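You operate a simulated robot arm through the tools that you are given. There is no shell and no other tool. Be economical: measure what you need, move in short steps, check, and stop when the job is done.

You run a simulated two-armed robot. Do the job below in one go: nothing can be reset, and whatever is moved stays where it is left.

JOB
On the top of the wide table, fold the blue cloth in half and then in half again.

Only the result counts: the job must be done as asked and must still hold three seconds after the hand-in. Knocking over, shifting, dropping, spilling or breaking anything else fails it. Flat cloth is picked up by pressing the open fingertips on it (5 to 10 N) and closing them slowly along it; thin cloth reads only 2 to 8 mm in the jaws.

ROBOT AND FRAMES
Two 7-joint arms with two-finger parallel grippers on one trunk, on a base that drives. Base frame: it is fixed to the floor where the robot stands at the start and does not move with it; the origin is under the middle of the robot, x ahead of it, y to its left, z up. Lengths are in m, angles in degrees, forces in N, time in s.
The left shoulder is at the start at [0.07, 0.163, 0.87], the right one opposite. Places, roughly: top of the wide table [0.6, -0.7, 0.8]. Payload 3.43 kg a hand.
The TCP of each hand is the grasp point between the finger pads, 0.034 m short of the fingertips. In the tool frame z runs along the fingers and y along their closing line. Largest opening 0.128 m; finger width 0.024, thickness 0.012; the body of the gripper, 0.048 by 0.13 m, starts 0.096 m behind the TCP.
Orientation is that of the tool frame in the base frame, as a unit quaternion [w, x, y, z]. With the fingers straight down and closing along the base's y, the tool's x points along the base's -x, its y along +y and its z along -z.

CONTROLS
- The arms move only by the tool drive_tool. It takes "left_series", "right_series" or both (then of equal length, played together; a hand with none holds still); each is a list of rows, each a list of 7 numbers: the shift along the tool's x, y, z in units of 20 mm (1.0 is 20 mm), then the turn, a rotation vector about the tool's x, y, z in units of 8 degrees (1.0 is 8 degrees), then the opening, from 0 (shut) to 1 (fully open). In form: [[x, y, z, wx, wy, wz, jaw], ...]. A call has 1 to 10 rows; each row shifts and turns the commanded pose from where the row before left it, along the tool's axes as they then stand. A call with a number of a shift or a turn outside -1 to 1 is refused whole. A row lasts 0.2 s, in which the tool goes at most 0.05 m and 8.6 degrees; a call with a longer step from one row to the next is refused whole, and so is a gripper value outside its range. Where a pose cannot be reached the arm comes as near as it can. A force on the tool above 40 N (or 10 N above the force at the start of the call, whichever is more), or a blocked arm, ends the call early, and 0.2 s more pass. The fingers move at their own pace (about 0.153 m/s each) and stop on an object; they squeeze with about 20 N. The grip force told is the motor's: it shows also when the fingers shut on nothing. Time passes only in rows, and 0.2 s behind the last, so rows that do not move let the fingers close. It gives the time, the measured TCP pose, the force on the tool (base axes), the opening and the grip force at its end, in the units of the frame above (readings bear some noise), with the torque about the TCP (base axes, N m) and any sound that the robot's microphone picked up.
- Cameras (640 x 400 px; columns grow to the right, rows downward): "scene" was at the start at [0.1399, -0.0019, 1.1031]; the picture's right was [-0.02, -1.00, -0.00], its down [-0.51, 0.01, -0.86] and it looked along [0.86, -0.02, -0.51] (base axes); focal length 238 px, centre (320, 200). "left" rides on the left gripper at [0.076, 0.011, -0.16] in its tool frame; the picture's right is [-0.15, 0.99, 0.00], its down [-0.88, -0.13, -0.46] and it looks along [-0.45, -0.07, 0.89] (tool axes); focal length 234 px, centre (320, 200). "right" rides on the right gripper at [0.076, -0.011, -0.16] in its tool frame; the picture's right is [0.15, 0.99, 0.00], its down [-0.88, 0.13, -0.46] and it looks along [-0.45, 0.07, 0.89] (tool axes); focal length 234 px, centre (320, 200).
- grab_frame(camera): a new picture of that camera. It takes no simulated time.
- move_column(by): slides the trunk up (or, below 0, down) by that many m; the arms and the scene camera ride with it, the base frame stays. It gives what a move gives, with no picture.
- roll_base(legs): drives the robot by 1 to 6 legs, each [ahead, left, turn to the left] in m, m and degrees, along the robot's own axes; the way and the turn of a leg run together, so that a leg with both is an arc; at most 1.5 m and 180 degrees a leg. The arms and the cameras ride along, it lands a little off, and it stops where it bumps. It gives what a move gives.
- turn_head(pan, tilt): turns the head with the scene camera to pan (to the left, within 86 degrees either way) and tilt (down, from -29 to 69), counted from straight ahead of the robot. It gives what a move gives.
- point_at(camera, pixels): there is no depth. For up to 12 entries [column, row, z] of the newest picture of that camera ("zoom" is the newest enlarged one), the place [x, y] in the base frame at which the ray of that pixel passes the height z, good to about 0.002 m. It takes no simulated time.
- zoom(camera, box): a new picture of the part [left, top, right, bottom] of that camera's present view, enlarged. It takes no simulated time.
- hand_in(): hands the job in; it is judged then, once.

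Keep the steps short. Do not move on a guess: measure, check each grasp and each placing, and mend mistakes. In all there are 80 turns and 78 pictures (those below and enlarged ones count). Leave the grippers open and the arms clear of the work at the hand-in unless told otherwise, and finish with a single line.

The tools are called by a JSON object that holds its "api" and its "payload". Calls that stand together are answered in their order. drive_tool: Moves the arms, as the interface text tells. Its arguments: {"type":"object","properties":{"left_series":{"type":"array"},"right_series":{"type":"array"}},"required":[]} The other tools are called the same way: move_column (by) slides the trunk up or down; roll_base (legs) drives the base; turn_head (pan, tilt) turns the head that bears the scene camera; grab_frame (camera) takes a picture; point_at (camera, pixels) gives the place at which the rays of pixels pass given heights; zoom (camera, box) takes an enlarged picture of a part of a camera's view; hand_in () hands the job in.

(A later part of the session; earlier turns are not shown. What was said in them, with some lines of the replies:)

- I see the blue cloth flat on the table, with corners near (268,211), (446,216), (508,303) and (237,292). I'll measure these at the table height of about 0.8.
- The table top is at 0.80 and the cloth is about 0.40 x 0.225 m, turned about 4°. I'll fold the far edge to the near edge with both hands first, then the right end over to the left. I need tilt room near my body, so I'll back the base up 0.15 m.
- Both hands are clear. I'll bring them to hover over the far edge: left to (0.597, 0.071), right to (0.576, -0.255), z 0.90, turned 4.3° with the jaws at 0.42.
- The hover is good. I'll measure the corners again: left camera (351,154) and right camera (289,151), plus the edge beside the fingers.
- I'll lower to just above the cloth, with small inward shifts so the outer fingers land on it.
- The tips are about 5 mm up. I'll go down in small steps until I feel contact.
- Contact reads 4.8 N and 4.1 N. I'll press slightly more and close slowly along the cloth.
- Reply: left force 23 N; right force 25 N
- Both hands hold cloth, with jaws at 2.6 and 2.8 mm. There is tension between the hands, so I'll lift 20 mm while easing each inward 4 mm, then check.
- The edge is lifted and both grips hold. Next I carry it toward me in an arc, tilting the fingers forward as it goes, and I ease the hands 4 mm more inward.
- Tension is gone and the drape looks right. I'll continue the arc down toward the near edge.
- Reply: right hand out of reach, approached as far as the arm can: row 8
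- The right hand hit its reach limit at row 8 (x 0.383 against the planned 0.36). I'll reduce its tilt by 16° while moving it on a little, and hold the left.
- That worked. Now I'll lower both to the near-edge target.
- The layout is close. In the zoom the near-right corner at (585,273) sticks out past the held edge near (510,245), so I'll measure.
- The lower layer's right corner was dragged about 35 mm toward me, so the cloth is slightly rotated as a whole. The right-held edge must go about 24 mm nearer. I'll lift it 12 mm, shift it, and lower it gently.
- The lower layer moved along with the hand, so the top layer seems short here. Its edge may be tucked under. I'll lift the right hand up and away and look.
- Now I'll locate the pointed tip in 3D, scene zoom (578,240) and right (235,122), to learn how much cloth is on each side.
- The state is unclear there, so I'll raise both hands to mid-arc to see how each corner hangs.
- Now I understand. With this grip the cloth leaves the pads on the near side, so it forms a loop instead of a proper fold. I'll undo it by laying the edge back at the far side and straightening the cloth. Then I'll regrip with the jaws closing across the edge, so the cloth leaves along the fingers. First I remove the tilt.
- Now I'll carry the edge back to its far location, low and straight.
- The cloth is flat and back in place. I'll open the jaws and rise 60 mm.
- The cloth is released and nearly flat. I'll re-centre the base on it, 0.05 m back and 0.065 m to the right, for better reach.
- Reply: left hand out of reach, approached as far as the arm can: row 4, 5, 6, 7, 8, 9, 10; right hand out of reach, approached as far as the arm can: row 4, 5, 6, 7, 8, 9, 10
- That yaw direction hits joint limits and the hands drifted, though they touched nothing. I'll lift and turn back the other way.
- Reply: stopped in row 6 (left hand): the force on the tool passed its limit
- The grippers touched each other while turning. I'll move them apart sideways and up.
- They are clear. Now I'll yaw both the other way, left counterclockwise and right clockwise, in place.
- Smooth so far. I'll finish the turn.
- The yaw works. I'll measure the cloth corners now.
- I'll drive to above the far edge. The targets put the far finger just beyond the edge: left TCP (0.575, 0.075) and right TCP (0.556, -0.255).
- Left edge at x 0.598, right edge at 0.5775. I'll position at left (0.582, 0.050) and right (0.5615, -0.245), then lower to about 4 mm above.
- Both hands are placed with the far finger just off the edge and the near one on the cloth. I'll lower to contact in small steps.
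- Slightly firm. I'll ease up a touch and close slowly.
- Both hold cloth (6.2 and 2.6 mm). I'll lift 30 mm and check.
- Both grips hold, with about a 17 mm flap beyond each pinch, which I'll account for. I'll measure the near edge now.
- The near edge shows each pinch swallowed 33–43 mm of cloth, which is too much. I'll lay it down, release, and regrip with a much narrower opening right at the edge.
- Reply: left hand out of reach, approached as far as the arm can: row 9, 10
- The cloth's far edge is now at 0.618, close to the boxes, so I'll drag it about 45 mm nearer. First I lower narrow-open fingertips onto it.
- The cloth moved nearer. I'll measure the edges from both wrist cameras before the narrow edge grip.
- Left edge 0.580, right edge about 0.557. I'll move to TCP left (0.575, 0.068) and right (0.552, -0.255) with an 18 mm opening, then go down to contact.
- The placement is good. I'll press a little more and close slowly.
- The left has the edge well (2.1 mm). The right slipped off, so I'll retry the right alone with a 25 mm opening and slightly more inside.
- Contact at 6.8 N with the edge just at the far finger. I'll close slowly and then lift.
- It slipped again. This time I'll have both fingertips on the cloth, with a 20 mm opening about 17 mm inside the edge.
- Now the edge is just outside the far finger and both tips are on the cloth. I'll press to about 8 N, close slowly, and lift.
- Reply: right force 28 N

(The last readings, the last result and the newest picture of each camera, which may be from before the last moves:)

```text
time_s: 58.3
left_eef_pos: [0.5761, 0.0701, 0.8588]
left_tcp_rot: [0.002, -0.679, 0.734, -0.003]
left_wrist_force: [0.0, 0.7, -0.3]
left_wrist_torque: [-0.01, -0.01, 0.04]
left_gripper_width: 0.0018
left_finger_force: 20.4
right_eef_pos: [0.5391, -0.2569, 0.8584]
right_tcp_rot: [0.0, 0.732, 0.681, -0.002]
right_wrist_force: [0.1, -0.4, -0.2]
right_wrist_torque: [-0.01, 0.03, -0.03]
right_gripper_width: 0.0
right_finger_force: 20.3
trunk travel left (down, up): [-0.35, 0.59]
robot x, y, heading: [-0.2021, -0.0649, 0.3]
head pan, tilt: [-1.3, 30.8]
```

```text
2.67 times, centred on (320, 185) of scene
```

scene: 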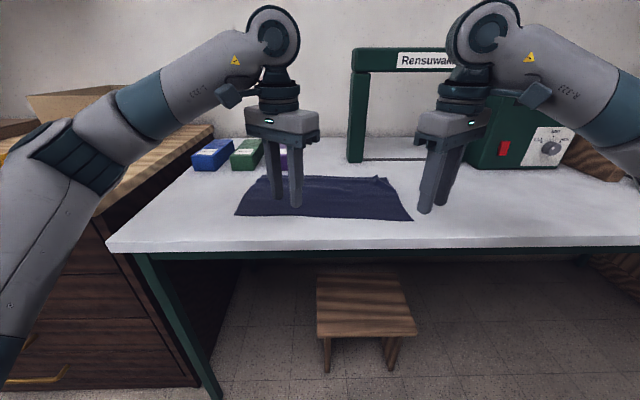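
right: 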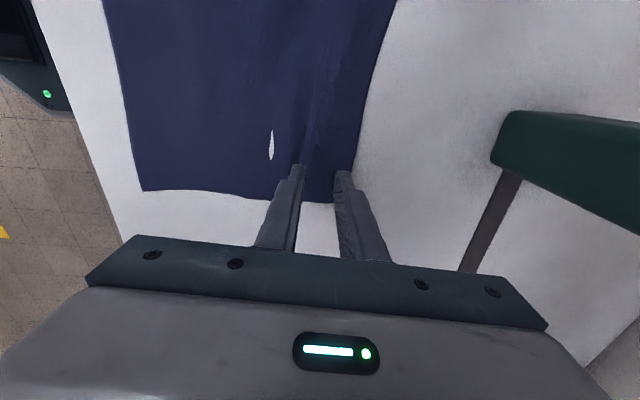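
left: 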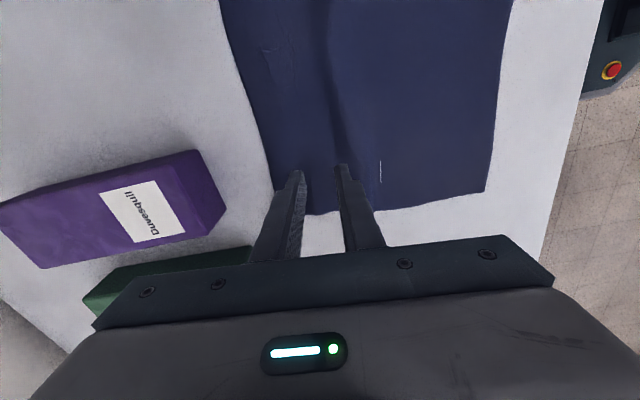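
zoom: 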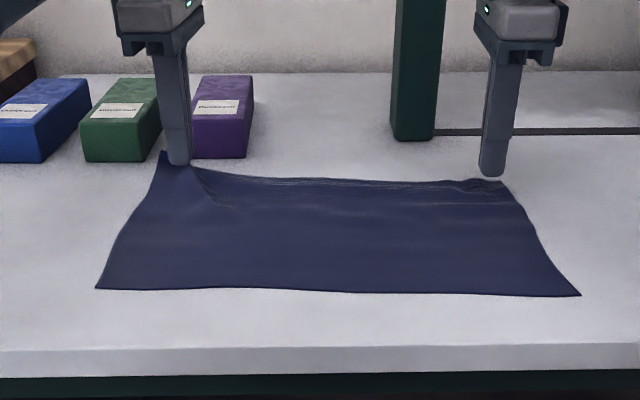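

A short span won't buckle here. I'll go back to a wider span of about 34 mm with the far finger just off the edge, which worked before. I'll measure the edge first.

{"api": "drive_tool", "payload": {"right_series": [[0, 0, -0.3, 0, 0, 0, 0.27], [0, 0, 0, 0, 0, 0, 0.27]]}}

{"api": "zoom", "payload": {"camera": "right", "box": [220, 60, 420, 210]}}

{"api": "point_at", "payload": {"camera": "zoom", "pixels": [[390, 330, 0.8], [400, 290, 0.8], [407, 250, 0.8], [420, 180, 0.8], [345, 380, 0.8]]}}

```text
time_s: 58.9
left_eef_pos: [0.5754, 0.0702, 0.859]
left_tcp_rot: [0.003, -0.68, 0.734, -0.002]
left_wrist_force: [-0.2, 0.2, 0.3]
left_wrist_torque: [0.0, 0.0, -0.01]
left_gripper_width: 0.0021
left_finger_force: 19.8
right_eef_pos: [0.5392, -0.2547, 0.8659]
right_tcp_rot: [0.001, 0.732, 0.682, -0.002]
right_wrist_force: [-0.5, -1.3, -0.8]
right_wrist_torque: [0.02, 0.01, 0.02]
right_gripper_width: 0.0346
right_finger_force: 0.1
trunk travel left (down, up): [-0.35, 0.59]
robot x, y, heading: [-0.2004, -0.064, -0.0]
head pan, tilt: [-1.3, 30.8]
```

```text
2.67 times, centred on (320, 135) of right
```

zoom: 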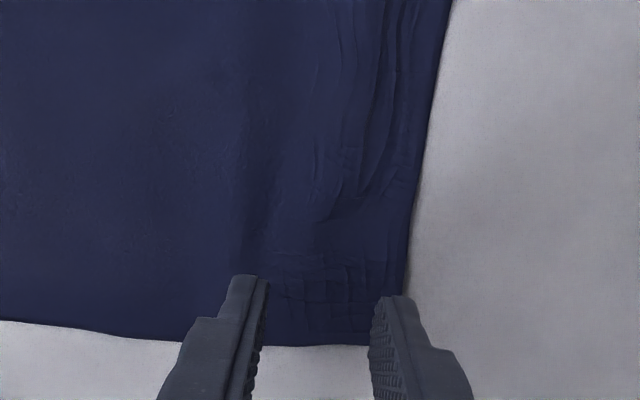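

```text
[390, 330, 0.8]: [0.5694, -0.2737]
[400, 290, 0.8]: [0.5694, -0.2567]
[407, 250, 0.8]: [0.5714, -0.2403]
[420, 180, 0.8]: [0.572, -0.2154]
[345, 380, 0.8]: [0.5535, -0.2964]
```

{"api": "drive_tool", "payload": {"right_series": [[0, 0.775, 0, 0, 0, 0, 0.27], [0, 0, 0.7, 0, 0, 0, 0.27], [0, 0, 0.6, 0, 0, 0, 0.27], [0, 0, 0.15, 0, 0, 0, 0.27], [0, 0, 0.12, 0, 0, 0, 0.27], [0, 0, 0, 0, 0, 0, 0.27]]}}

{"api": "zoom", "payload": {"camera": "right", "box": [220, 60, 420, 210]}}

```text
time_s: 60.3
left_eef_pos: [0.5745, 0.07, 0.8595]
left_tcp_rot: [0.003, -0.679, 0.734, -0.003]
left_wrist_force: [-0.6, 0.0, 0.5]
left_wrist_torque: [0.03, 0.02, 0.04]
left_gripper_width: 0.0019
left_finger_force: 19.5
right_eef_pos: [0.5542, -0.2555, 0.8356]
right_tcp_rot: [0.001, 0.732, 0.681, -0.001]
right_wrist_force: [0.7, -0.9, 6.8]
right_wrist_torque: [-0.06, 0.03, -0.03]
right_gripper_width: 0.0342
right_finger_force: 0.1
trunk travel left (down, up): [-0.35, 0.59]
robot x, y, heading: [-0.1991, -0.0623, 0.1]
head pan, tilt: [-1.3, 30.8]
```

```text
2.67 times, centred on (320, 135) of right
```

zoom: 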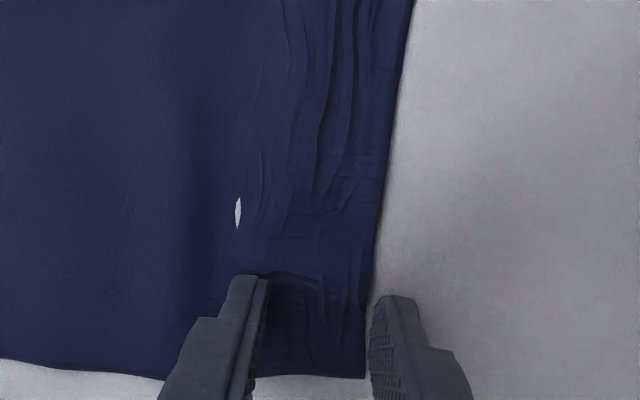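

Good placement at 6.8 N. I'll close slowly and then lift.

{"api": "drive_tool", "payload": {"right_series": [[0, 0, 0, 0, 0, 0, 0.24], [0, 0, 0, 0, 0, 0, 0.21], [0, 0, 0, 0, 0, 0, 0.18], [0, 0, 0, 0, 0, 0, 0.15], [0, 0, 0, 0, 0, 0, 0.12], [0, 0, 0, 0, 0, 0, 0.09], [0, 0, 0, 0, 0, 0, 0.06], [0, 0, 0, 0, 0, 0, 0.02], [0, 0, 0, 0, 0, 0, 0], [0, 0, 0, 0, 0, 0, 0]]}}

{"api": "drive_tool", "payload": {"right_series": [[0, 0, -0.3, 0, 0, 0, 0], [0, 0, -0.5, 0, 0, 0, 0], [0, 0, -0.4, 0, 0, 0, 0]]}}

{"api": "zoom", "payload": {"camera": "scene", "box": [200, 110, 440, 260]}}

```text
time_s: 62.5
left_eef_pos: [0.5754, 0.0701, 0.8605]
left_tcp_rot: [0.002, -0.679, 0.734, -0.003]
left_wrist_force: [0.6, 0.5, -1.2]
left_wrist_torque: [0.01, 0.0, 0.03]
left_gripper_width: 0.0019
left_finger_force: 19.8
right_eef_pos: [0.5544, -0.255, 0.8355]
right_tcp_rot: [0.001, 0.732, 0.682, -0.001]
right_wrist_force: [-0.7, -0.5, 9.0]
right_wrist_torque: [-0.07, 0.12, 0.03]
right_gripper_width: 0.0027
right_finger_force: 19.5
trunk travel left (down, up): [-0.35, 0.59]
robot x, y, heading: [-0.2042, -0.0639, 0.1]
head pan, tilt: [-1.3, 30.8]
```

```text
time_s: 63.3
left_eef_pos: [0.5749, 0.0703, 0.86]
left_tcp_rot: [0.003, -0.679, 0.734, -0.003]
left_wrist_force: [-0.7, 0.8, -0.3]
left_wrist_torque: [0.02, -0.01, 0.0]
left_gripper_width: 0.0021
left_finger_force: 20.1
right_eef_pos: [0.5551, -0.2575, 0.858]
right_tcp_rot: [0.002, 0.732, 0.681, -0.001]
right_wrist_force: [0.1, 1.2, -0.6]
right_wrist_torque: [0.0, 0.04, 0.02]
right_gripper_width: 0.003
right_finger_force: 20.0
trunk travel left (down, up): [-0.35, 0.59]
robot x, y, heading: [-0.2029, -0.0615, 0.1]
head pan, tilt: [-1.3, 30.8]
```

```text
2.67 times, centred on (320, 185) of scene
```

zoom: 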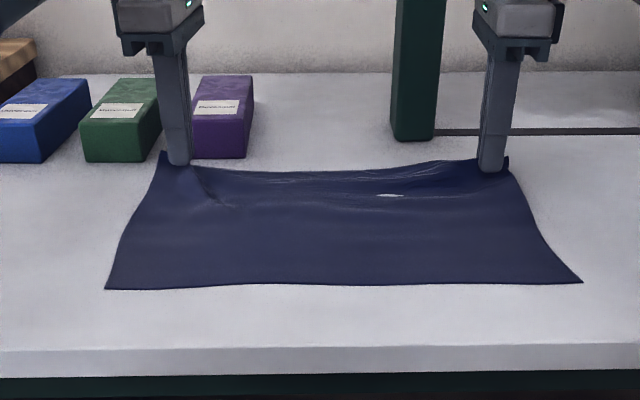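

Both are held (2.1 and 3.0 mm). I'll measure the near edge to set the landing.

{"api": "point_at", "payload": {"camera": "zoom", "pixels": [[106, 288, 0.8], [582, 282, 0.8], [340, 286, 0.8], [200, 286, 0.8], [480, 284, 0.8]]}}

```text
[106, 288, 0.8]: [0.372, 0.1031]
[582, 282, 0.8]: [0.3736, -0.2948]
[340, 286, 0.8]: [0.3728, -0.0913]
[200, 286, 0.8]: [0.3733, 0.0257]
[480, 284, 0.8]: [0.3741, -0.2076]
```

The near edge runs along x≈0.373 from y 0.103 to -0.295, so the fold line is at x≈0.485. I'll run the first half of the arc, the left on the larger radius and the right on the smaller, tilting the fingers to point away from me.

{"api": "drive_tool", "payload": {"left_series": [[0.035, 0.5, -0.6, 0, 0, 0, 0], [0.065, 0.855, -0.58, 0.5, 0, 0, 0], [0.065, 0.865, -0.615, 0.5, 0, 0, 0], [0.07, 0.89, -0.495, 0.5, 0, 0, 0], [0.07, 0.895, -0.375, 0.5, 0, 0, 0], [0.07, 0.905, -0.29, 0.5, 0, 0, 0], [0.07, 0.93, -0.215, 0.5, 0, 0, 0]], "right_series": [[-0.03, -0.4, -0.4, 0, 0, 0, 0], [-0.05, -0.7, -0.445, -0.5, 0, 0, 0], [-0.055, -0.715, -0.44, -0.5, 0, 0, 0], [-0.055, -0.73, -0.385, -0.5, 0, 0, 0], [-0.055, -0.74, -0.285, -0.5, 0, 0, 0], [-0.055, -0.74, -0.235, -0.5, 0, 0, 0], [-0.055, -0.76, -0.18, -0.5, 0, 0, 0]]}}

{"api": "zoom", "payload": {"camera": "scene", "box": [200, 110, 440, 260]}}

```text
time_s: 64.9
left_eef_pos: [0.4533, 0.0701, 0.9044]
left_tcp_rot: [0.145, -0.664, 0.717, -0.157]
left_wrist_force: [0.8, 0.1, -0.3]
left_wrist_torque: [-0.01, 0.01, -0.01]
left_gripper_width: 0.002
left_finger_force: 19.3
right_eef_pos: [0.4575, -0.2569, 0.8902]
right_tcp_rot: [0.154, 0.716, 0.666, 0.141]
right_wrist_force: [0.1, 0.0, 0.8]
right_wrist_torque: [-0.01, 0.05, 0.0]
right_gripper_width: 0.0025
right_finger_force: 20.3
trunk travel left (down, up): [-0.35, 0.59]
robot x, y, heading: [-0.2, -0.0637, 0.1]
head pan, tilt: [-1.3, 30.8]
```

```text
2.67 times, centred on (320, 185) of scene
```

zoom: 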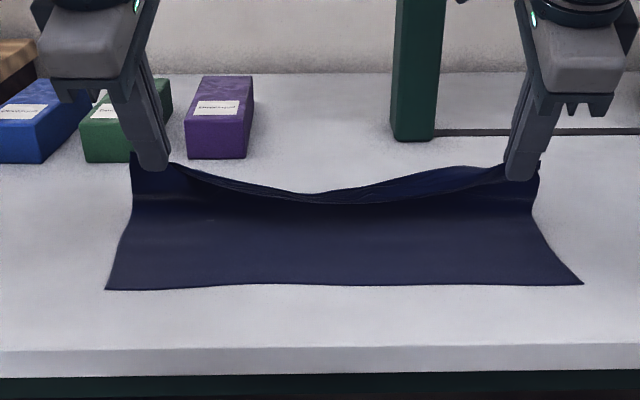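

The near part stays put and the cloth hangs correctly. I'll do the second half of the arc down to landing.

{"api": "drive_tool", "payload": {"left_series": [[0.0, 0.93, -0.12, 0.5, 0, 0, 0], [0.0, 0.915, -0.07, 0.5, 0, 0, 0], [0.0, 0.885, 0.025, 0.5, 0, 0, 0], [0.03, 0.86, 0.1, 0.5, 0, 0, 0], [0.04, 0.855, 0.205, 0.5, 0, 0, 0], [0.03, 0.73, 0.22, 0.5, 0, 0, 0]], "right_series": [[-0.1, -0.755, -0.095, -0.5, 0, 0, 0], [-0.1, -0.75, -0.055, -0.5, 0, 0, 0], [-0.1, -0.725, 0.025, -0.5, 0, 0, 0], [-0.04, -0.7, 0.065, -0.5, 0, 0, 0], [-0.03, -0.685, 0.135, -0.5, 0, 0, 0], [-0.02, -0.59, 0.155, -0.5, 0, 0, 0]]}}

{"api": "zoom", "payload": {"camera": "scene", "box": [200, 110, 440, 260]}}

```text
time_s: 66.3
left_eef_pos: [0.3754, 0.0757, 0.8406]
left_tcp_rot: [0.28, -0.619, 0.669, -0.302]
left_wrist_force: [0.5, 0.3, -0.1]
left_wrist_torque: [0.0, 0.01, 0.03]
left_gripper_width: 0.002
left_finger_force: 20.6
right_eef_pos: [0.389, -0.2597, 0.8409]
right_tcp_rot: [0.299, 0.668, 0.623, 0.276]
right_wrist_force: [-0.3, 0.3, -0.5]
right_wrist_torque: [0.0, 0.05, 0.0]
right_gripper_width: 0.0026
right_finger_force: 19.9
trunk travel left (down, up): [-0.35, 0.59]
robot x, y, heading: [-0.2011, -0.0592, 0.2]
head pan, tilt: [-1.3, 30.8]
```

```text
2.67 times, centred on (320, 185) of scene
```

zoom: 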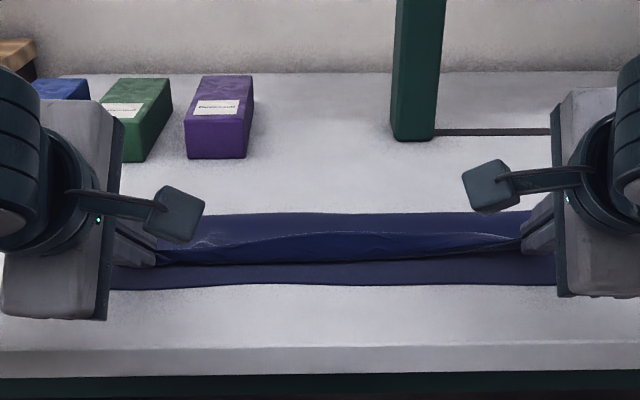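

Landed well and the near edge hasn't moved. I'll open the jaws gently at this height and back off slowly toward me to unroll the pinched lip.

{"api": "drive_tool", "payload": {"left_series": [[0, 0.2, 0.05, 0, 0, 0, 0.03], [0, 0, 0, 0, 0, 0, 0.08], [0, 0, 0, 0, 0, 0, 0.14], [0, 0, 0, 0, 0, 0, 0.18], [0, 0.3, -0.4, 0, 0, 0, 0.2], [0, 0.2, -0.6, 0, 0, 0, 0.22], [0, 0, -0.9, 0, 0, 0, 0.22], [0, -0.3, -0.9, 0, 0, 0, 0.22], [0, -0.4, -0.9, 0, 0, 0, 0.22]], "right_series": [[0, -0.2, 0.05, 0, 0, 0, 0.03], [0, 0, 0, 0, 0, 0, 0.08], [0, 0, 0, 0, 0, 0, 0.14], [0, 0, 0, 0, 0, 0, 0.2], [0, -0.3, -0.4, 0, 0, 0, 0.25], [0, -0.2, -0.6, 0, 0, 0, 0.27], [0, 0, -0.9, 0, 0, 0, 0.27], [0, 0.3, -0.9, 0, 0, 0, 0.27], [0, 0.4, -0.9, 0, 0, 0, 0.27]]}}

{"api": "zoom", "payload": {"camera": "scene", "box": [200, 110, 440, 260]}}

```text
time_s: 68.3
left_eef_pos: [0.3196, 0.0795, 0.8906]
left_tcp_rot: [0.279, -0.619, 0.67, -0.302]
left_wrist_force: [0.2, -0.5, 0.7]
left_wrist_torque: [0.03, 0.03, -0.01]
left_gripper_width: 0.0282
left_finger_force: 0.0
right_eef_pos: [0.3341, -0.2558, 0.8906]
right_tcp_rot: [0.298, 0.667, 0.624, 0.275]
right_wrist_force: [0.1, 0.2, -0.6]
right_wrist_torque: [0.02, 0.0, 0.0]
right_gripper_width: 0.0345
right_finger_force: 0.1
trunk travel left (down, up): [-0.35, 0.59]
robot x, y, heading: [-0.1983, -0.0636, 0.2]
head pan, tilt: [-1.3, 30.8]
```

```text
2.67 times, centred on (320, 185) of scene
```

zoom: 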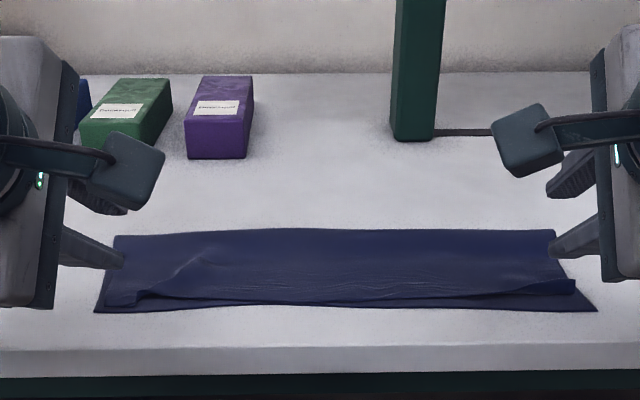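

The first fold is neat. I'll measure how well the edges line up.

{"api": "point_at", "payload": {"camera": "zoom", "pixels": [[95, 312, 0.8], [597, 311, 0.8], [105, 306, 0.802], [250, 303, 0.803], [430, 299, 0.803], [575, 292, 0.805], [575, 280, 0.81], [115, 237, 0.805], [555, 230, 0.805], [340, 229, 0.805], [340, 307, 0.8]]}}

```text
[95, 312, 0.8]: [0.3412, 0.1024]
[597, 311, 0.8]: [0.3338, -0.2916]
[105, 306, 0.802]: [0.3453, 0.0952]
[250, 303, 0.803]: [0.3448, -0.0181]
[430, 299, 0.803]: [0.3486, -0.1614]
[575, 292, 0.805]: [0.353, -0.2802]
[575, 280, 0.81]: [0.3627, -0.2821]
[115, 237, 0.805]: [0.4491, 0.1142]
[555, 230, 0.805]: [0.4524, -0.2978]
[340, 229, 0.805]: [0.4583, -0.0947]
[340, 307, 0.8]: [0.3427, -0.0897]
```

Edges match within 3–19 mm, so the first fold is good. For the second fold the right hand will pick the left end and lay it over the right end. I'll clear the left hand up and left, and bring the right hand upright and start its yaw.

{"api": "drive_tool", "payload": {"left_series": [[0, -0.37, -0.33, 0, 0, 0, 0.22], [0, -0.37, -0.33, 0, 0, 0, 0.22], [-0.8, -0.37, -0.33, 0, 0, 0, 0.22], [-0.9, -0.37, -0.33, 0, 0, 0, 0.22], [-0.9, -0.37, -0.33, 0, 0, 0, 0.22], [-0.9, -0.37, -0.33, 0, 0, 0, 0.22], [-0.9, -0.37, -0.33, 0, 0, 0, 0.22], [-0.9, 0, 0, 0, 0, 0, 0.22], [-0.9, 0, 0, 0, 0, 0, 0.22], [-0.9, 0, 0, 0, 0, 0, 0.22]], "right_series": [[0, 0.37, -0.33, 0, 0, 0, 0.3], [0, 0.37, -0.33, 0, 0, 0, 0.3], [0, 0.37, -0.33, 1, 0, 0, 0.3], [0, 0.33, -0.4, 1, 0, 0, 0.3], [0, 0.26, -0.4, 1, 0, 0, 0.3], [0, 0, 0, 1, 0, 0, 0.3], [0, 0, 0, 1, 0, 0, 0.3], [0, 0, 0, 1, 0, 0, 0.3], [0, 0, 0, 0, 0, -1, 0.3], [0, 0, 0, 0, 0, -1, 0.3]]}}

```text
time_s: 70.5
left_eef_pos: [0.3306, 0.2229, 0.9579]
left_tcp_rot: [0.278, -0.619, 0.67, -0.301]
left_wrist_force: [-0.1, -0.1, -0.1]
left_wrist_torque: [-0.02, 0.01, 0.02]
left_gripper_width: 0.0284
left_finger_force: 0.0
right_eef_pos: [0.3344, -0.2541, 0.9398]
right_tcp_rot: [0.001, 0.629, 0.778, -0.002]
right_wrist_force: [-0.4, -0.3, 0.4]
right_wrist_torque: [-0.01, 0.02, 0.01]
right_gripper_width: 0.0384
right_finger_force: 0.0
trunk travel left (down, up): [-0.35, 0.59]
robot x, y, heading: [-0.1989, -0.0621, 0.1]
head pan, tilt: [-1.3, 30.8]
```

{"api": "drive_tool", "payload": {"left_series": [[-0.9, -0.37, -0.33, 0, 0, 0, 0.22], [-0.9, -0.37, -0.33, 0, 0, 0, 0.22], [-0.9, -0.37, -0.33, 0, 0, 0, 0.22], [-0.9, -0.37, -0.33, 0, 0, 0, 0.22], [-0.9, 0, 0, 0, 0, 0, 0.22], [0, 0, 0, 0, 0, 0, 0.22], [0, 0, 0, 0, 0, 0, 0.22], [0, 0, 0, 0, 0, 0, 0.22], [0, 0, 0, 0, 0, 0, 0.22], [0, 0, 0, 0, 0, 0, 0.22]], "right_series": [[0, 0, 0, 0, 0, -0.975, 0.3], [0, 0, 0, 0, 0, -0.975, 0.3], [0, 0, 0, 0, 0, -0.975, 0.3], [0, 0, 0, 0, 0, -0.975, 0.3], [0, 0, 0, 0, 0, -0.975, 0.3], [0, 0, 0, 0, 0, -0.975, 0.3], [0, 0, 0, 0, 0, -0.975, 0.3], [0, 0, 0, 0, 0, -0.975, 0.3], [0, 0, 0, 0, 0, -0.975, 0.3], [0, 0, 0, 0, 0, -0.975, 0.3]]}}

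{"api": "grab_frame", "payload": {"camera": "scene"}}

```text
time_s: 72.7
left_eef_pos: [0.34, 0.3116, 0.9967]
left_tcp_rot: [0.278, -0.62, 0.669, -0.302]
left_wrist_force: [-1.2, -0.2, 0.4]
left_wrist_torque: [-0.01, -0.03, 0.02]
left_gripper_width: 0.0282
left_finger_force: 0.0
right_eef_pos: [0.3353, -0.2538, 0.9391]
right_tcp_rot: [-0.001, -0.001, 1.0, -0.002]
right_wrist_force: [0.2, -0.6, 0.9]
right_wrist_torque: [0.0, 0.01, 0.03]
right_gripper_width: 0.0384
right_finger_force: 0.0
trunk travel left (down, up): [-0.35, 0.59]
robot x, y, heading: [-0.202, -0.0677, -0.0]
head pan, tilt: [-1.3, 30.8]
```

```text
18 pictures are left
```

scene: 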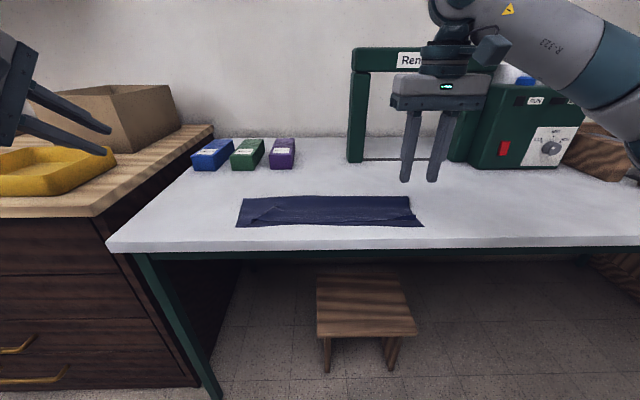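

Both hands are clear. I'll measure the left end from this picture, at pixels (236,227), (239,212) and (243,198).

{"api": "point_at", "payload": {"camera": "scene", "pixels": [[236, 227, 0.8], [239, 212, 0.803], [243, 198, 0.805], [424, 227, 0.8], [417, 212, 0.803], [409, 197, 0.805]]}}

```text
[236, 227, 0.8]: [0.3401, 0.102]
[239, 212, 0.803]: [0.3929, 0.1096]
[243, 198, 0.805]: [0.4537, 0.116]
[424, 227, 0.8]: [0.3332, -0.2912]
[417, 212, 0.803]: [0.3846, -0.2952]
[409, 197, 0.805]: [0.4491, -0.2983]
```

{"api": "drive_tool", "payload": {"right_series": [[-0.15, 1, 0, 0, 0, 0, 0.3], [-0.15, 1, 0, 0, 0, 0, 0.3], [-0.15, 1, 0, 0, 0, 0, 0.3], [-0.15, 1, 0, 0, 0, 0, 0.3], [-0.15, 1, 0, 0, 0, 0, 0.3], [-0.15, 1, 0, 0, 0, 0, 0.3], [-0.15, 1, 0, 0, 0, 0, 0.3], [-0.15, 1, 0, 0, 0, 0, 0.3], [-0.15, 1, 0, 0, 0, 0, 0.3], [-0.15, 1, 0, 0, 0, 0, 0.3]]}}

{"api": "drive_tool", "payload": {"right_series": [[-0.2, 0.9125, 0.4, 0, 0, 0, 0.3], [-0.2, 0.9125, 0.4, 0, 0, 0, 0.3], [-0.2, 0.9125, 0.4, 0, 0, 0, 0.3], [-0.2, 0.9125, 0.4, 0, 0, 0, 0.3], [-0.2, 0.9125, 0.4, 0, 0, 0, 0.3], [-0.2, 0.9125, 0.4, 0, 0, 0, 0.3], [-0.2, 0.9125, 0.4, 0, 0, 0, 0.3], [-0.2, 0.9125, 0.4, 0, 0, 0, 0.3]]}}

{"api": "zoom", "payload": {"camera": "right", "box": [160, 20, 480, 220]}}

```text
time_s: 74.9
left_eef_pos: [0.3404, 0.3105, 0.9983]
left_tcp_rot: [0.279, -0.619, 0.669, -0.302]
left_wrist_force: [-0.7, 0.5, -0.1]
left_wrist_torque: [-0.03, -0.02, 0.01]
left_gripper_width: 0.0281
left_finger_force: 0.0
right_eef_pos: [0.3652, -0.0541, 0.9389]
right_tcp_rot: [-0.001, 0.001, 1.0, -0.002]
right_wrist_force: [0.0, 1.0, -0.2]
right_wrist_torque: [-0.02, 0.01, 0.01]
right_gripper_width: 0.0382
right_finger_force: 0.0
trunk travel left (down, up): [-0.35, 0.59]
robot x, y, heading: [-0.2008, -0.0647, 0.2]
head pan, tilt: [-1.3, 30.8]
```

```text
time_s: 76.7
left_eef_pos: [0.3403, 0.3105, 0.9966]
left_tcp_rot: [0.279, -0.62, 0.669, -0.301]
left_wrist_force: [0.4, -0.3, 0.7]
left_wrist_torque: [0.0, -0.04, 0.0]
left_gripper_width: 0.0282
left_finger_force: 0.0
right_eef_pos: [0.3986, 0.0912, 0.8736]
right_tcp_rot: [-0.001, 0.0, 1.0, -0.003]
right_wrist_force: [0.8, -0.8, -0.4]
right_wrist_torque: [-0.01, 0.02, -0.05]
right_gripper_width: 0.0383
right_finger_force: 0.1
trunk travel left (down, up): [-0.35, 0.59]
robot x, y, heading: [-0.203, -0.0611, 0.3]
head pan, tilt: [-1.3, 30.8]
```

```text
2.00 times, centred on (320, 120) of right
```

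zoom: 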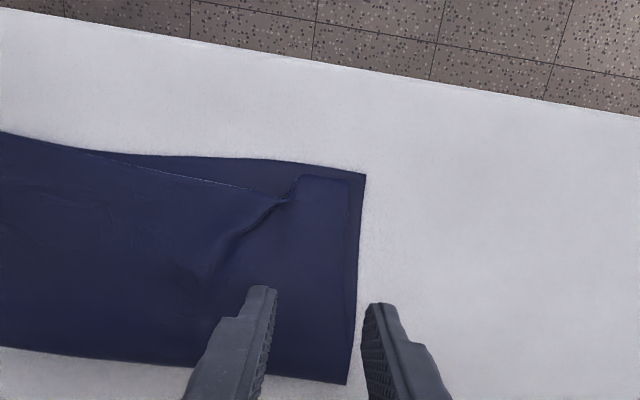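

{"api": "point_at", "payload": {"camera": "zoom", "pixels": [[357, 300, 0.802], [353, 340, 0.802], [349, 365, 0.802]]}}

{"api": "drive_tool", "payload": {"right_series": [[0, 0, 0.7, 0, 0, 0, 0.3], [0, 0, 0.6, 0, 0, 0, 0.3], [0, 0, 0.25, 0, 0, 0, 0.3]]}}

```text
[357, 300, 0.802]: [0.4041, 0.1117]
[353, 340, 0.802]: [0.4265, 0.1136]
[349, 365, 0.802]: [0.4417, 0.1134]
```

```text
time_s: 77.5
left_eef_pos: [0.3397, 0.3102, 0.9956]
left_tcp_rot: [0.279, -0.62, 0.669, -0.302]
left_wrist_force: [-0.6, 0.2, 0.1]
left_wrist_torque: [0.0, 0.04, -0.01]
left_gripper_width: 0.0284
left_finger_force: 0.1
right_eef_pos: [0.3974, 0.09, 0.8419]
right_tcp_rot: [0.0, 0.0, 1.0, -0.001]
right_wrist_force: [-0.3, -1.1, -0.1]
right_wrist_torque: [0.0, 0.02, 0.02]
right_gripper_width: 0.0383
right_finger_force: 0.0
trunk travel left (down, up): [-0.35, 0.59]
robot x, y, heading: [-0.2009, -0.0621, -0.1]
head pan, tilt: [-1.3, 30.8]
```

The edge is at y 0.111. I'll shift 4 mm left and lower to contact.

{"api": "drive_tool", "payload": {"right_series": [[0, 0.2, 0, 0, 0, 0, 0.3], [0, 0, 0.12, 0, 0, 0, 0.3], [0, 0, 0.1, 0, 0, 0, 0.3], [0, 0, 0.1, 0, 0, 0, 0.3], [0, 0, 0, 0, 0, 0, 0.3]]}}

```text
time_s: 78.7
left_eef_pos: [0.3396, 0.3108, 0.9977]
left_tcp_rot: [0.28, -0.619, 0.669, -0.301]
left_wrist_force: [-0.3, 0.1, 0.3]
left_wrist_torque: [0.0, 0.03, 0.01]
left_gripper_width: 0.0284
left_finger_force: 0.0
right_eef_pos: [0.3963, 0.0948, 0.8364]
right_tcp_rot: [-0.001, 0.002, 1.0, -0.002]
right_wrist_force: [0.3, -0.4, -0.5]
right_wrist_torque: [-0.05, -0.03, 0.0]
right_gripper_width: 0.0383
right_finger_force: 0.1
trunk travel left (down, up): [-0.35, 0.59]
robot x, y, heading: [-0.2001, -0.0606, 0.1]
head pan, tilt: [-1.3, 30.8]
```

{"api": "drive_tool", "payload": {"right_series": [[0, 0, 0.1, 0, 0, 0, 0.3], [0, 0, 0.06, 0, 0, 0, 0.3], [0, 0, 0, 0, 0, 0, 0.3]]}}

```text
time_s: 79.5
left_eef_pos: [0.3385, 0.3102, 0.999]
left_tcp_rot: [0.279, -0.619, 0.669, -0.302]
left_wrist_force: [-0.5, -0.6, -1.0]
left_wrist_torque: [0.02, 0.03, -0.03]
left_gripper_width: 0.0282
left_finger_force: 0.1
right_eef_pos: [0.3973, 0.0945, 0.8355]
right_tcp_rot: [0.001, 0.001, 1.0, -0.001]
right_wrist_force: [4.0, 0.3, 19.7]
right_wrist_torque: [-0.4, -0.1, 0.08]
right_gripper_width: 0.038
right_finger_force: 0.1
trunk travel left (down, up): [-0.35, 0.59]
robot x, y, heading: [-0.2004, -0.0647, -0.1]
head pan, tilt: [-1.3, 30.8]
```

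19.7 N is too firm, so I'll ease up slightly, close slowly, then lift and look.

{"api": "drive_tool", "payload": {"right_series": [[0, 0, -0.06, 0, 0, 0, 0.3], [0, 0, 0, 0, 0, 0, 0.26], [0, 0, 0, 0, 0, 0, 0.22], [0, 0, 0, 0, 0, 0, 0.18], [0, 0, 0, 0, 0, 0, 0.14], [0, 0, 0, 0, 0, 0, 0.1], [0, 0, 0, 0, 0, 0, 0.06], [0, 0, 0, 0, 0, 0, 0.02], [0, 0, 0, 0, 0, 0, 0], [0, 0, 0, 0, 0, 0, 0]]}}

{"api": "drive_tool", "payload": {"right_series": [[0, 0, -0.3, 0, 0, 0, 0], [0, 0, -0.5, 0, 0, 0, 0], [0, 0, -0.6, 0, 0, 0, 0]]}}

{"api": "zoom", "payload": {"camera": "scene", "box": [200, 110, 440, 260]}}

{"api": "zoom", "payload": {"camera": "right", "box": [160, 20, 480, 220]}}

```text
time_s: 81.7
left_eef_pos: [0.3392, 0.3109, 0.9977]
left_tcp_rot: [0.279, -0.619, 0.669, -0.302]
left_wrist_force: [0.0, 0.7, 1.5]
left_wrist_torque: [-0.01, 0.0, 0.01]
left_gripper_width: 0.0281
left_finger_force: 0.2
right_eef_pos: [0.3983, 0.0935, 0.8359]
right_tcp_rot: [0.0, 0.001, 1.0, -0.002]
right_wrist_force: [-1.0, -0.2, 7.4]
right_wrist_torque: [-0.07, 0.05, -0.01]
right_gripper_width: 0.0032
right_finger_force: 20.0
trunk travel left (down, up): [-0.35, 0.59]
robot x, y, heading: [-0.2017, -0.0649, -0.3]
head pan, tilt: [-1.3, 30.8]
```

```text
time_s: 82.5
left_eef_pos: [0.3396, 0.3102, 0.9982]
left_tcp_rot: [0.279, -0.62, 0.668, -0.301]
left_wrist_force: [-0.4, -0.1, 0.4]
left_wrist_torque: [0.01, 0.0, -0.01]
left_gripper_width: 0.0283
left_finger_force: 0.1
right_eef_pos: [0.3966, 0.0947, 0.8625]
right_tcp_rot: [-0.001, 0.0, 1.0, -0.001]
right_wrist_force: [-0.4, 0.7, -0.2]
right_wrist_torque: [-0.01, -0.02, -0.03]
right_gripper_width: 0.0032
right_finger_force: 19.9
trunk travel left (down, up): [-0.35, 0.59]
robot x, y, heading: [-0.1979, -0.0648, 0.1]
head pan, tilt: [-1.3, 30.8]
```

```text
2.67 times, centred on (320, 185) of scene
```

zoom: 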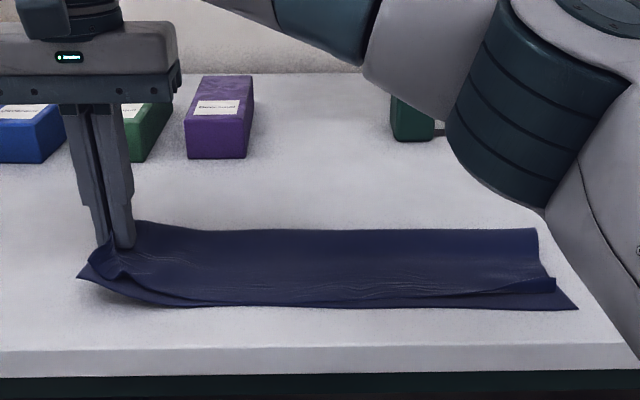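

```text
2.00 times, centred on (320, 120) of right
```

zoom: 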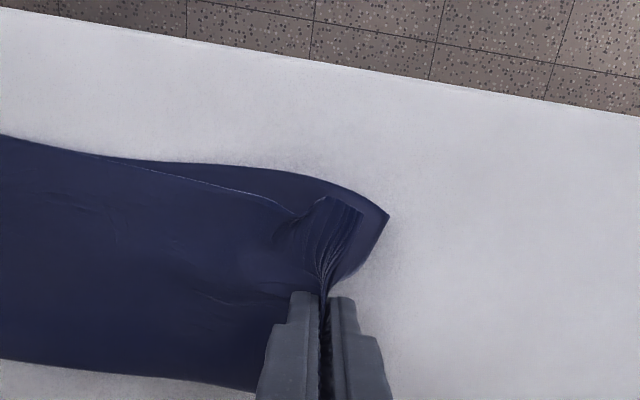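

Held at 3.2 mm, and both layers seem lifted. I'll carry the end up and to the right along an arc. First third, then a look.

{"api": "drive_tool", "payload": {"right_series": [[0, -0.4, -0.6, 0, 0, 0, 0], [0, -0.6, -0.925, 0, 0, 0, 0], [0, -0.765, -0.87, -0.3125, 0, 0, 0], [0.01, -0.835, -0.76, -0.3125, 0, 0, 0], [0.01, -0.91, -0.67, -0.3125, 0, 0, 0], [0.01, -0.94, -0.62, -0.3125, 0, 0, 0]]}}

{"api": "zoom", "payload": {"camera": "scene", "box": [200, 110, 440, 260]}}

{"api": "zoom", "payload": {"camera": "right", "box": [160, 20, 480, 220]}}

```text
time_s: 83.9
left_eef_pos: [0.338, 0.3099, 0.9972]
left_tcp_rot: [0.279, -0.62, 0.669, -0.301]
left_wrist_force: [-0.1, 0.0, -0.3]
left_wrist_torque: [0.03, -0.03, 0.01]
left_gripper_width: 0.0282
left_finger_force: 0.0
right_eef_pos: [0.3955, 0.0002, 0.949]
right_tcp_rot: [-0.001, 0.001, 0.996, 0.086]
right_wrist_force: [-0.5, -0.9, 0.1]
right_wrist_torque: [-0.03, 0.0, -0.02]
right_gripper_width: 0.0032
right_finger_force: 20.1
trunk travel left (down, up): [-0.35, 0.59]
robot x, y, heading: [-0.2025, -0.0645, -0.1]
head pan, tilt: [-1.3, 30.8]
```

```text
2.67 times, centred on (320, 185) of scene
```

zoom: 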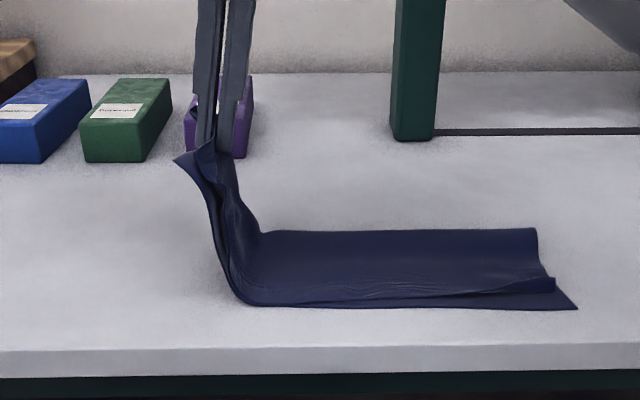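

```text
2.00 times, centred on (320, 120) of right
```

zoom: 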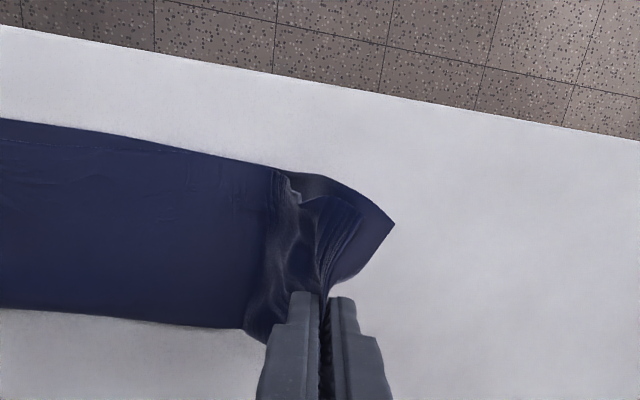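

Both layers lift together and the right end is still. I'll continue the arc over the top.

{"api": "drive_tool", "payload": {"right_series": [[0.01, -0.935, -0.535, -0.3125, 0, 0, 0], [0.01, -0.935, -0.475, -0.3125, 0, 0, 0], [0.01, -0.94, -0.385, -0.3125, 0, 0, 0], [0.01, -0.945, -0.38, -0.3125, 0, 0, 0], [0.01, -0.96, -0.32, -0.3125, 0, 0, 0], [0.01, -0.98, -0.27, -0.3125, 0, 0, 0], [0.01, -0.99, -0.26, -0.3125, 0, 0, 0], [0.01, -1.0, -0.215, -0.3125, 0, 0, 0], [0.01, -1.0, -0.145, -0.3125, 0, 0, 0], [0.01, -1.0, -0.12, -0.3125, 0, 0, 0]]}}

{"api": "zoom", "payload": {"camera": "scene", "box": [240, 110, 480, 260]}}

```text
time_s: 86.1
left_eef_pos: [0.3385, 0.3087, 0.9974]
left_tcp_rot: [0.277, -0.62, 0.669, -0.302]
left_wrist_force: [0.2, -0.2, -0.6]
left_wrist_torque: [0.01, 0.01, -0.01]
left_gripper_width: 0.0283
left_finger_force: 0.0
right_eef_pos: [0.3946, -0.1954, 0.9358]
right_tcp_rot: [0.0, -0.001, 0.954, 0.3]
right_wrist_force: [0.2, -0.1, 1.0]
right_wrist_torque: [-0.05, 0.01, -0.01]
right_gripper_width: 0.003
right_finger_force: 19.5
trunk travel left (down, up): [-0.35, 0.59]
robot x, y, heading: [-0.1991, -0.0636, 0.1]
head pan, tilt: [-1.3, 30.8]
```

```text
2.67 times, centred on (360, 185) of scene
```

zoom: 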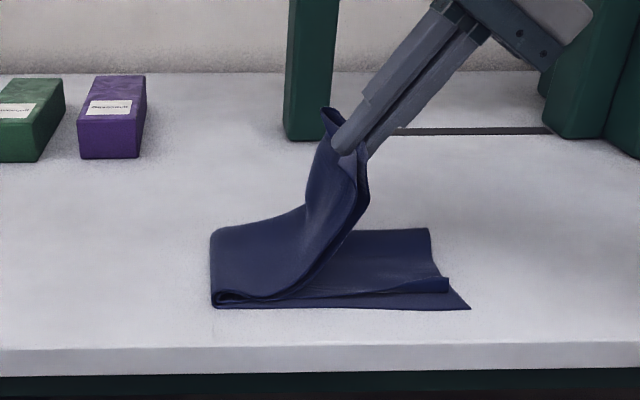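

The fold is forming cleanly. I'll measure the crease (212,308) and right end (470,308), (430,229).

{"api": "point_at", "payload": {"camera": "zoom", "pixels": [[212, 308, 0.8], [470, 308, 0.8], [430, 229, 0.804], [449, 282, 0.808], [211, 233, 0.83]]}}

{"api": "drive_tool", "payload": {"right_series": [[0.01, -1.0, -0.025, -0.3125, 0, 0, 0], [0.01, -1.0, 0.04, -0.3125, 0, 0, 0], [0.01, -0.98, 0.08, -0.3125, 0, 0, 0]]}}

```text
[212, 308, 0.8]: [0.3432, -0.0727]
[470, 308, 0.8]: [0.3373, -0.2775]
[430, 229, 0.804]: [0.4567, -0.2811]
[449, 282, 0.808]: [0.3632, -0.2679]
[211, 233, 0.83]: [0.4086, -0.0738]
```

```text
time_s: 86.9
left_eef_pos: [0.3393, 0.3096, 0.9976]
left_tcp_rot: [0.279, -0.62, 0.669, -0.301]
left_wrist_force: [0.2, -0.6, 1.1]
left_wrist_torque: [-0.02, 0.01, 0.02]
left_gripper_width: 0.0281
left_finger_force: 0.0
right_eef_pos: [0.3935, -0.2422, 0.8969]
right_tcp_rot: [-0.001, 0.0, 0.932, 0.362]
right_wrist_force: [-0.6, -0.4, -0.1]
right_wrist_torque: [-0.03, 0.0, -0.05]
right_gripper_width: 0.0032
right_finger_force: 19.9
trunk travel left (down, up): [-0.35, 0.59]
robot x, y, heading: [-0.198, -0.0635, 0.1]
head pan, tilt: [-1.3, 30.8]
```

The crease is at y -0.073 and the right end at -0.279, a good half. I'll do the last part down.

{"api": "drive_tool", "payload": {"right_series": [[0.01, -1.0, 0.225, -0.3125, 0, 0, 0], [0.01, -1.0, 0.32, -0.3125, 0, 0, 0], [0.0, -0.8, 0.2, -0.3125, 0, 0, 0]]}}

{"api": "zoom", "payload": {"camera": "scene", "box": [240, 110, 480, 260]}}

```text
time_s: 87.7
left_eef_pos: [0.3394, 0.3107, 0.9976]
left_tcp_rot: [0.278, -0.62, 0.669, -0.301]
left_wrist_force: [0.3, 0.4, -0.4]
left_wrist_torque: [0.01, 0.01, 0.04]
left_gripper_width: 0.0285
left_finger_force: 0.1
right_eef_pos: [0.3915, -0.271, 0.85]
right_tcp_rot: [-0.001, 0.0, 0.907, 0.422]
right_wrist_force: [-0.5, -0.7, 0.3]
right_wrist_torque: [-0.03, -0.01, -0.01]
right_gripper_width: 0.0032
right_finger_force: 20.5
trunk travel left (down, up): [-0.35, 0.59]
robot x, y, heading: [-0.2002, -0.0617, 0.2]
head pan, tilt: [-1.3, 30.8]
```

```text
2.67 times, centred on (360, 185) of scene
```

zoom: 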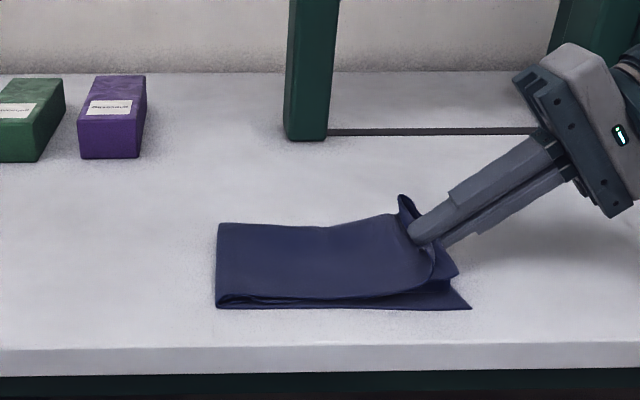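

Nearly down. I'll lower the last 7 mm, open gently, and withdraw along the fingers with a slight rightward push to unroll the lip.

{"api": "drive_tool", "payload": {"right_series": [[0, -0.46, 0, 0, 0, 0, 0], [0, -0.1, 0.02, 0, 0, 0, 0.04], [0, 0, 0, 0, 0, 0, 0.1], [0, 0, 0, 0, 0, 0, 0.17], [0, -0.25, -0.4, 0, 0, 0, 0.22], [0, -0.15, -0.6, 0, 0, 0, 0.27], [0, 0, -0.9, 0, 0, 0, 0.27], [0, 0.3, -0.9, 0, 0, 0, 0.27], [0, 0.4, -0.9, 0, 0, 0, 0.27], [0, 0.4, -0.9, 0, 0, 0, 0.27]]}}

{"api": "zoom", "payload": {"camera": "scene", "box": [240, 110, 480, 260]}}

```text
time_s: 89.9
left_eef_pos: [0.3389, 0.3105, 0.9977]
left_tcp_rot: [0.279, -0.62, 0.669, -0.301]
left_wrist_force: [-0.2, 0.1, 0.6]
left_wrist_torque: [0.02, 0.0, 0.0]
left_gripper_width: 0.0281
left_finger_force: 0.1
right_eef_pos: [0.3934, -0.34, 0.9106]
right_tcp_rot: [0.001, 0.001, 0.907, 0.421]
right_wrist_force: [1.3, 0.5, -0.8]
right_wrist_torque: [-0.02, 0.04, 0.01]
right_gripper_width: 0.0346
right_finger_force: 0.0
trunk travel left (down, up): [-0.35, 0.59]
robot x, y, heading: [-0.1967, -0.0683, 0.2]
head pan, tilt: [-1.3, 30.8]
```

```text
2.67 times, centred on (360, 185) of scene
```

zoom: 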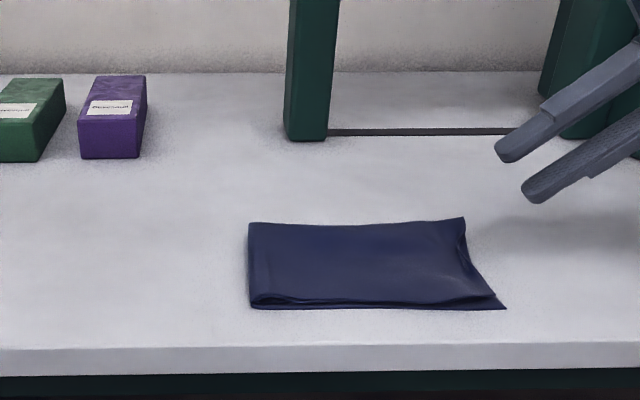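

The cloth is folded into a tidy quarter. I'll lift the arms further clear, open the grippers, and take a last check.

{"api": "drive_tool", "payload": {"left_series": [[0, -0.37, -0.33, 0, 0, 0, 0.5], [0, -0.37, -0.33, 0, 0, 0, 1], [0, -0.37, -0.33, 0, 0, 0, 1], [0, 0, 0, 0, 0, 0, 1], [0, 0, 0, 0, 0, 0, 1]], "right_series": [[0, 0.3, -0.7, 0, 0, 0, 0.27], [0, 0.5, -0.7, 0, 0, 0, 0.27], [0, 0.5, -0.7, 0, 0, 0, 0.5], [0, 0.5, -0.7, 0, 0, 0, 1], [0, 0, 0, 0, 0, 0, 1]]}}

{"api": "grab_frame", "payload": {"camera": "scene"}}

{"api": "zoom", "payload": {"camera": "scene", "box": [320, 170, 448, 250]}}

{"api": "point_at", "payload": {"camera": "scene", "pixels": [[333, 226, 0.8], [430, 226, 0.8], [333, 193, 0.81], [414, 192, 0.81]]}}

```text
time_s: 91.1
left_eef_pos: [0.3379, 0.3091, 1.0293]
left_tcp_rot: [0.278, -0.618, 0.67, -0.303]
left_wrist_force: [0.1, -0.4, 0.6]
left_wrist_torque: [-0.03, -0.02, -0.01]
left_gripper_width: 0.1278
left_finger_force: 0.1
right_eef_pos: [0.3928, -0.3596, 0.9734]
right_tcp_rot: [0.0, 0.001, 0.907, 0.421]
right_wrist_force: [0.0, 1.1, 0.8]
right_wrist_torque: [0.01, 0.04, -0.01]
right_gripper_width: 0.1277
right_finger_force: 0.1
trunk travel left (down, up): [-0.35, 0.59]
robot x, y, heading: [-0.2001, -0.0627, 0.4]
head pan, tilt: [-1.3, 30.8]
```

```text
9 pictures are left
```

scene: 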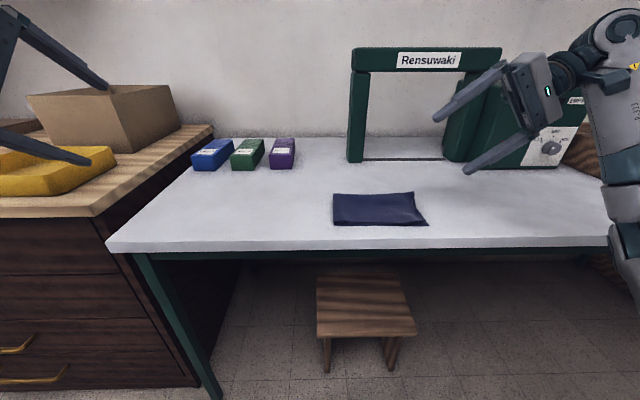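

```text
5.00 times, centred on (384, 210) of scene
```

zoom: 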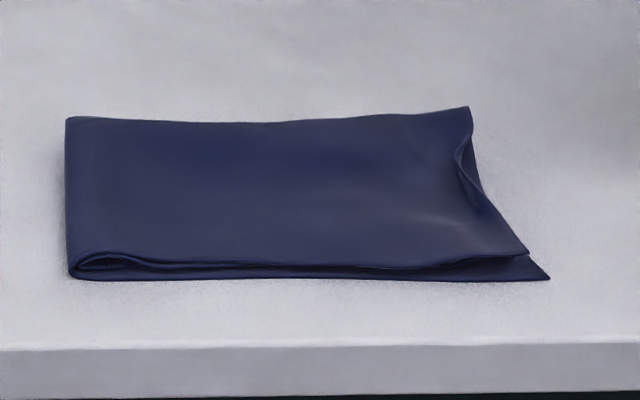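

```text
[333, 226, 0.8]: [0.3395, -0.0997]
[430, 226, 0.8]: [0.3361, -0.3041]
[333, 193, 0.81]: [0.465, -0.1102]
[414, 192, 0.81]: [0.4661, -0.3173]
```

The cloth measures about 0.20 x 0.12 m, a quarter of its original size, with its edges close to aligned. The boxes and the machine look undisturbed, and the grippers are open and clear, so I'm handing in.

{"api": "hand_in", "payload": {}}

```text
The job is handed in.
```

The blue cloth is folded in half twice on the wide table, now about 0.20 x 0.12 m with one right-end corner slightly raised, nothing else looks disturbed, and the job is handed in with the grippers open and clear.
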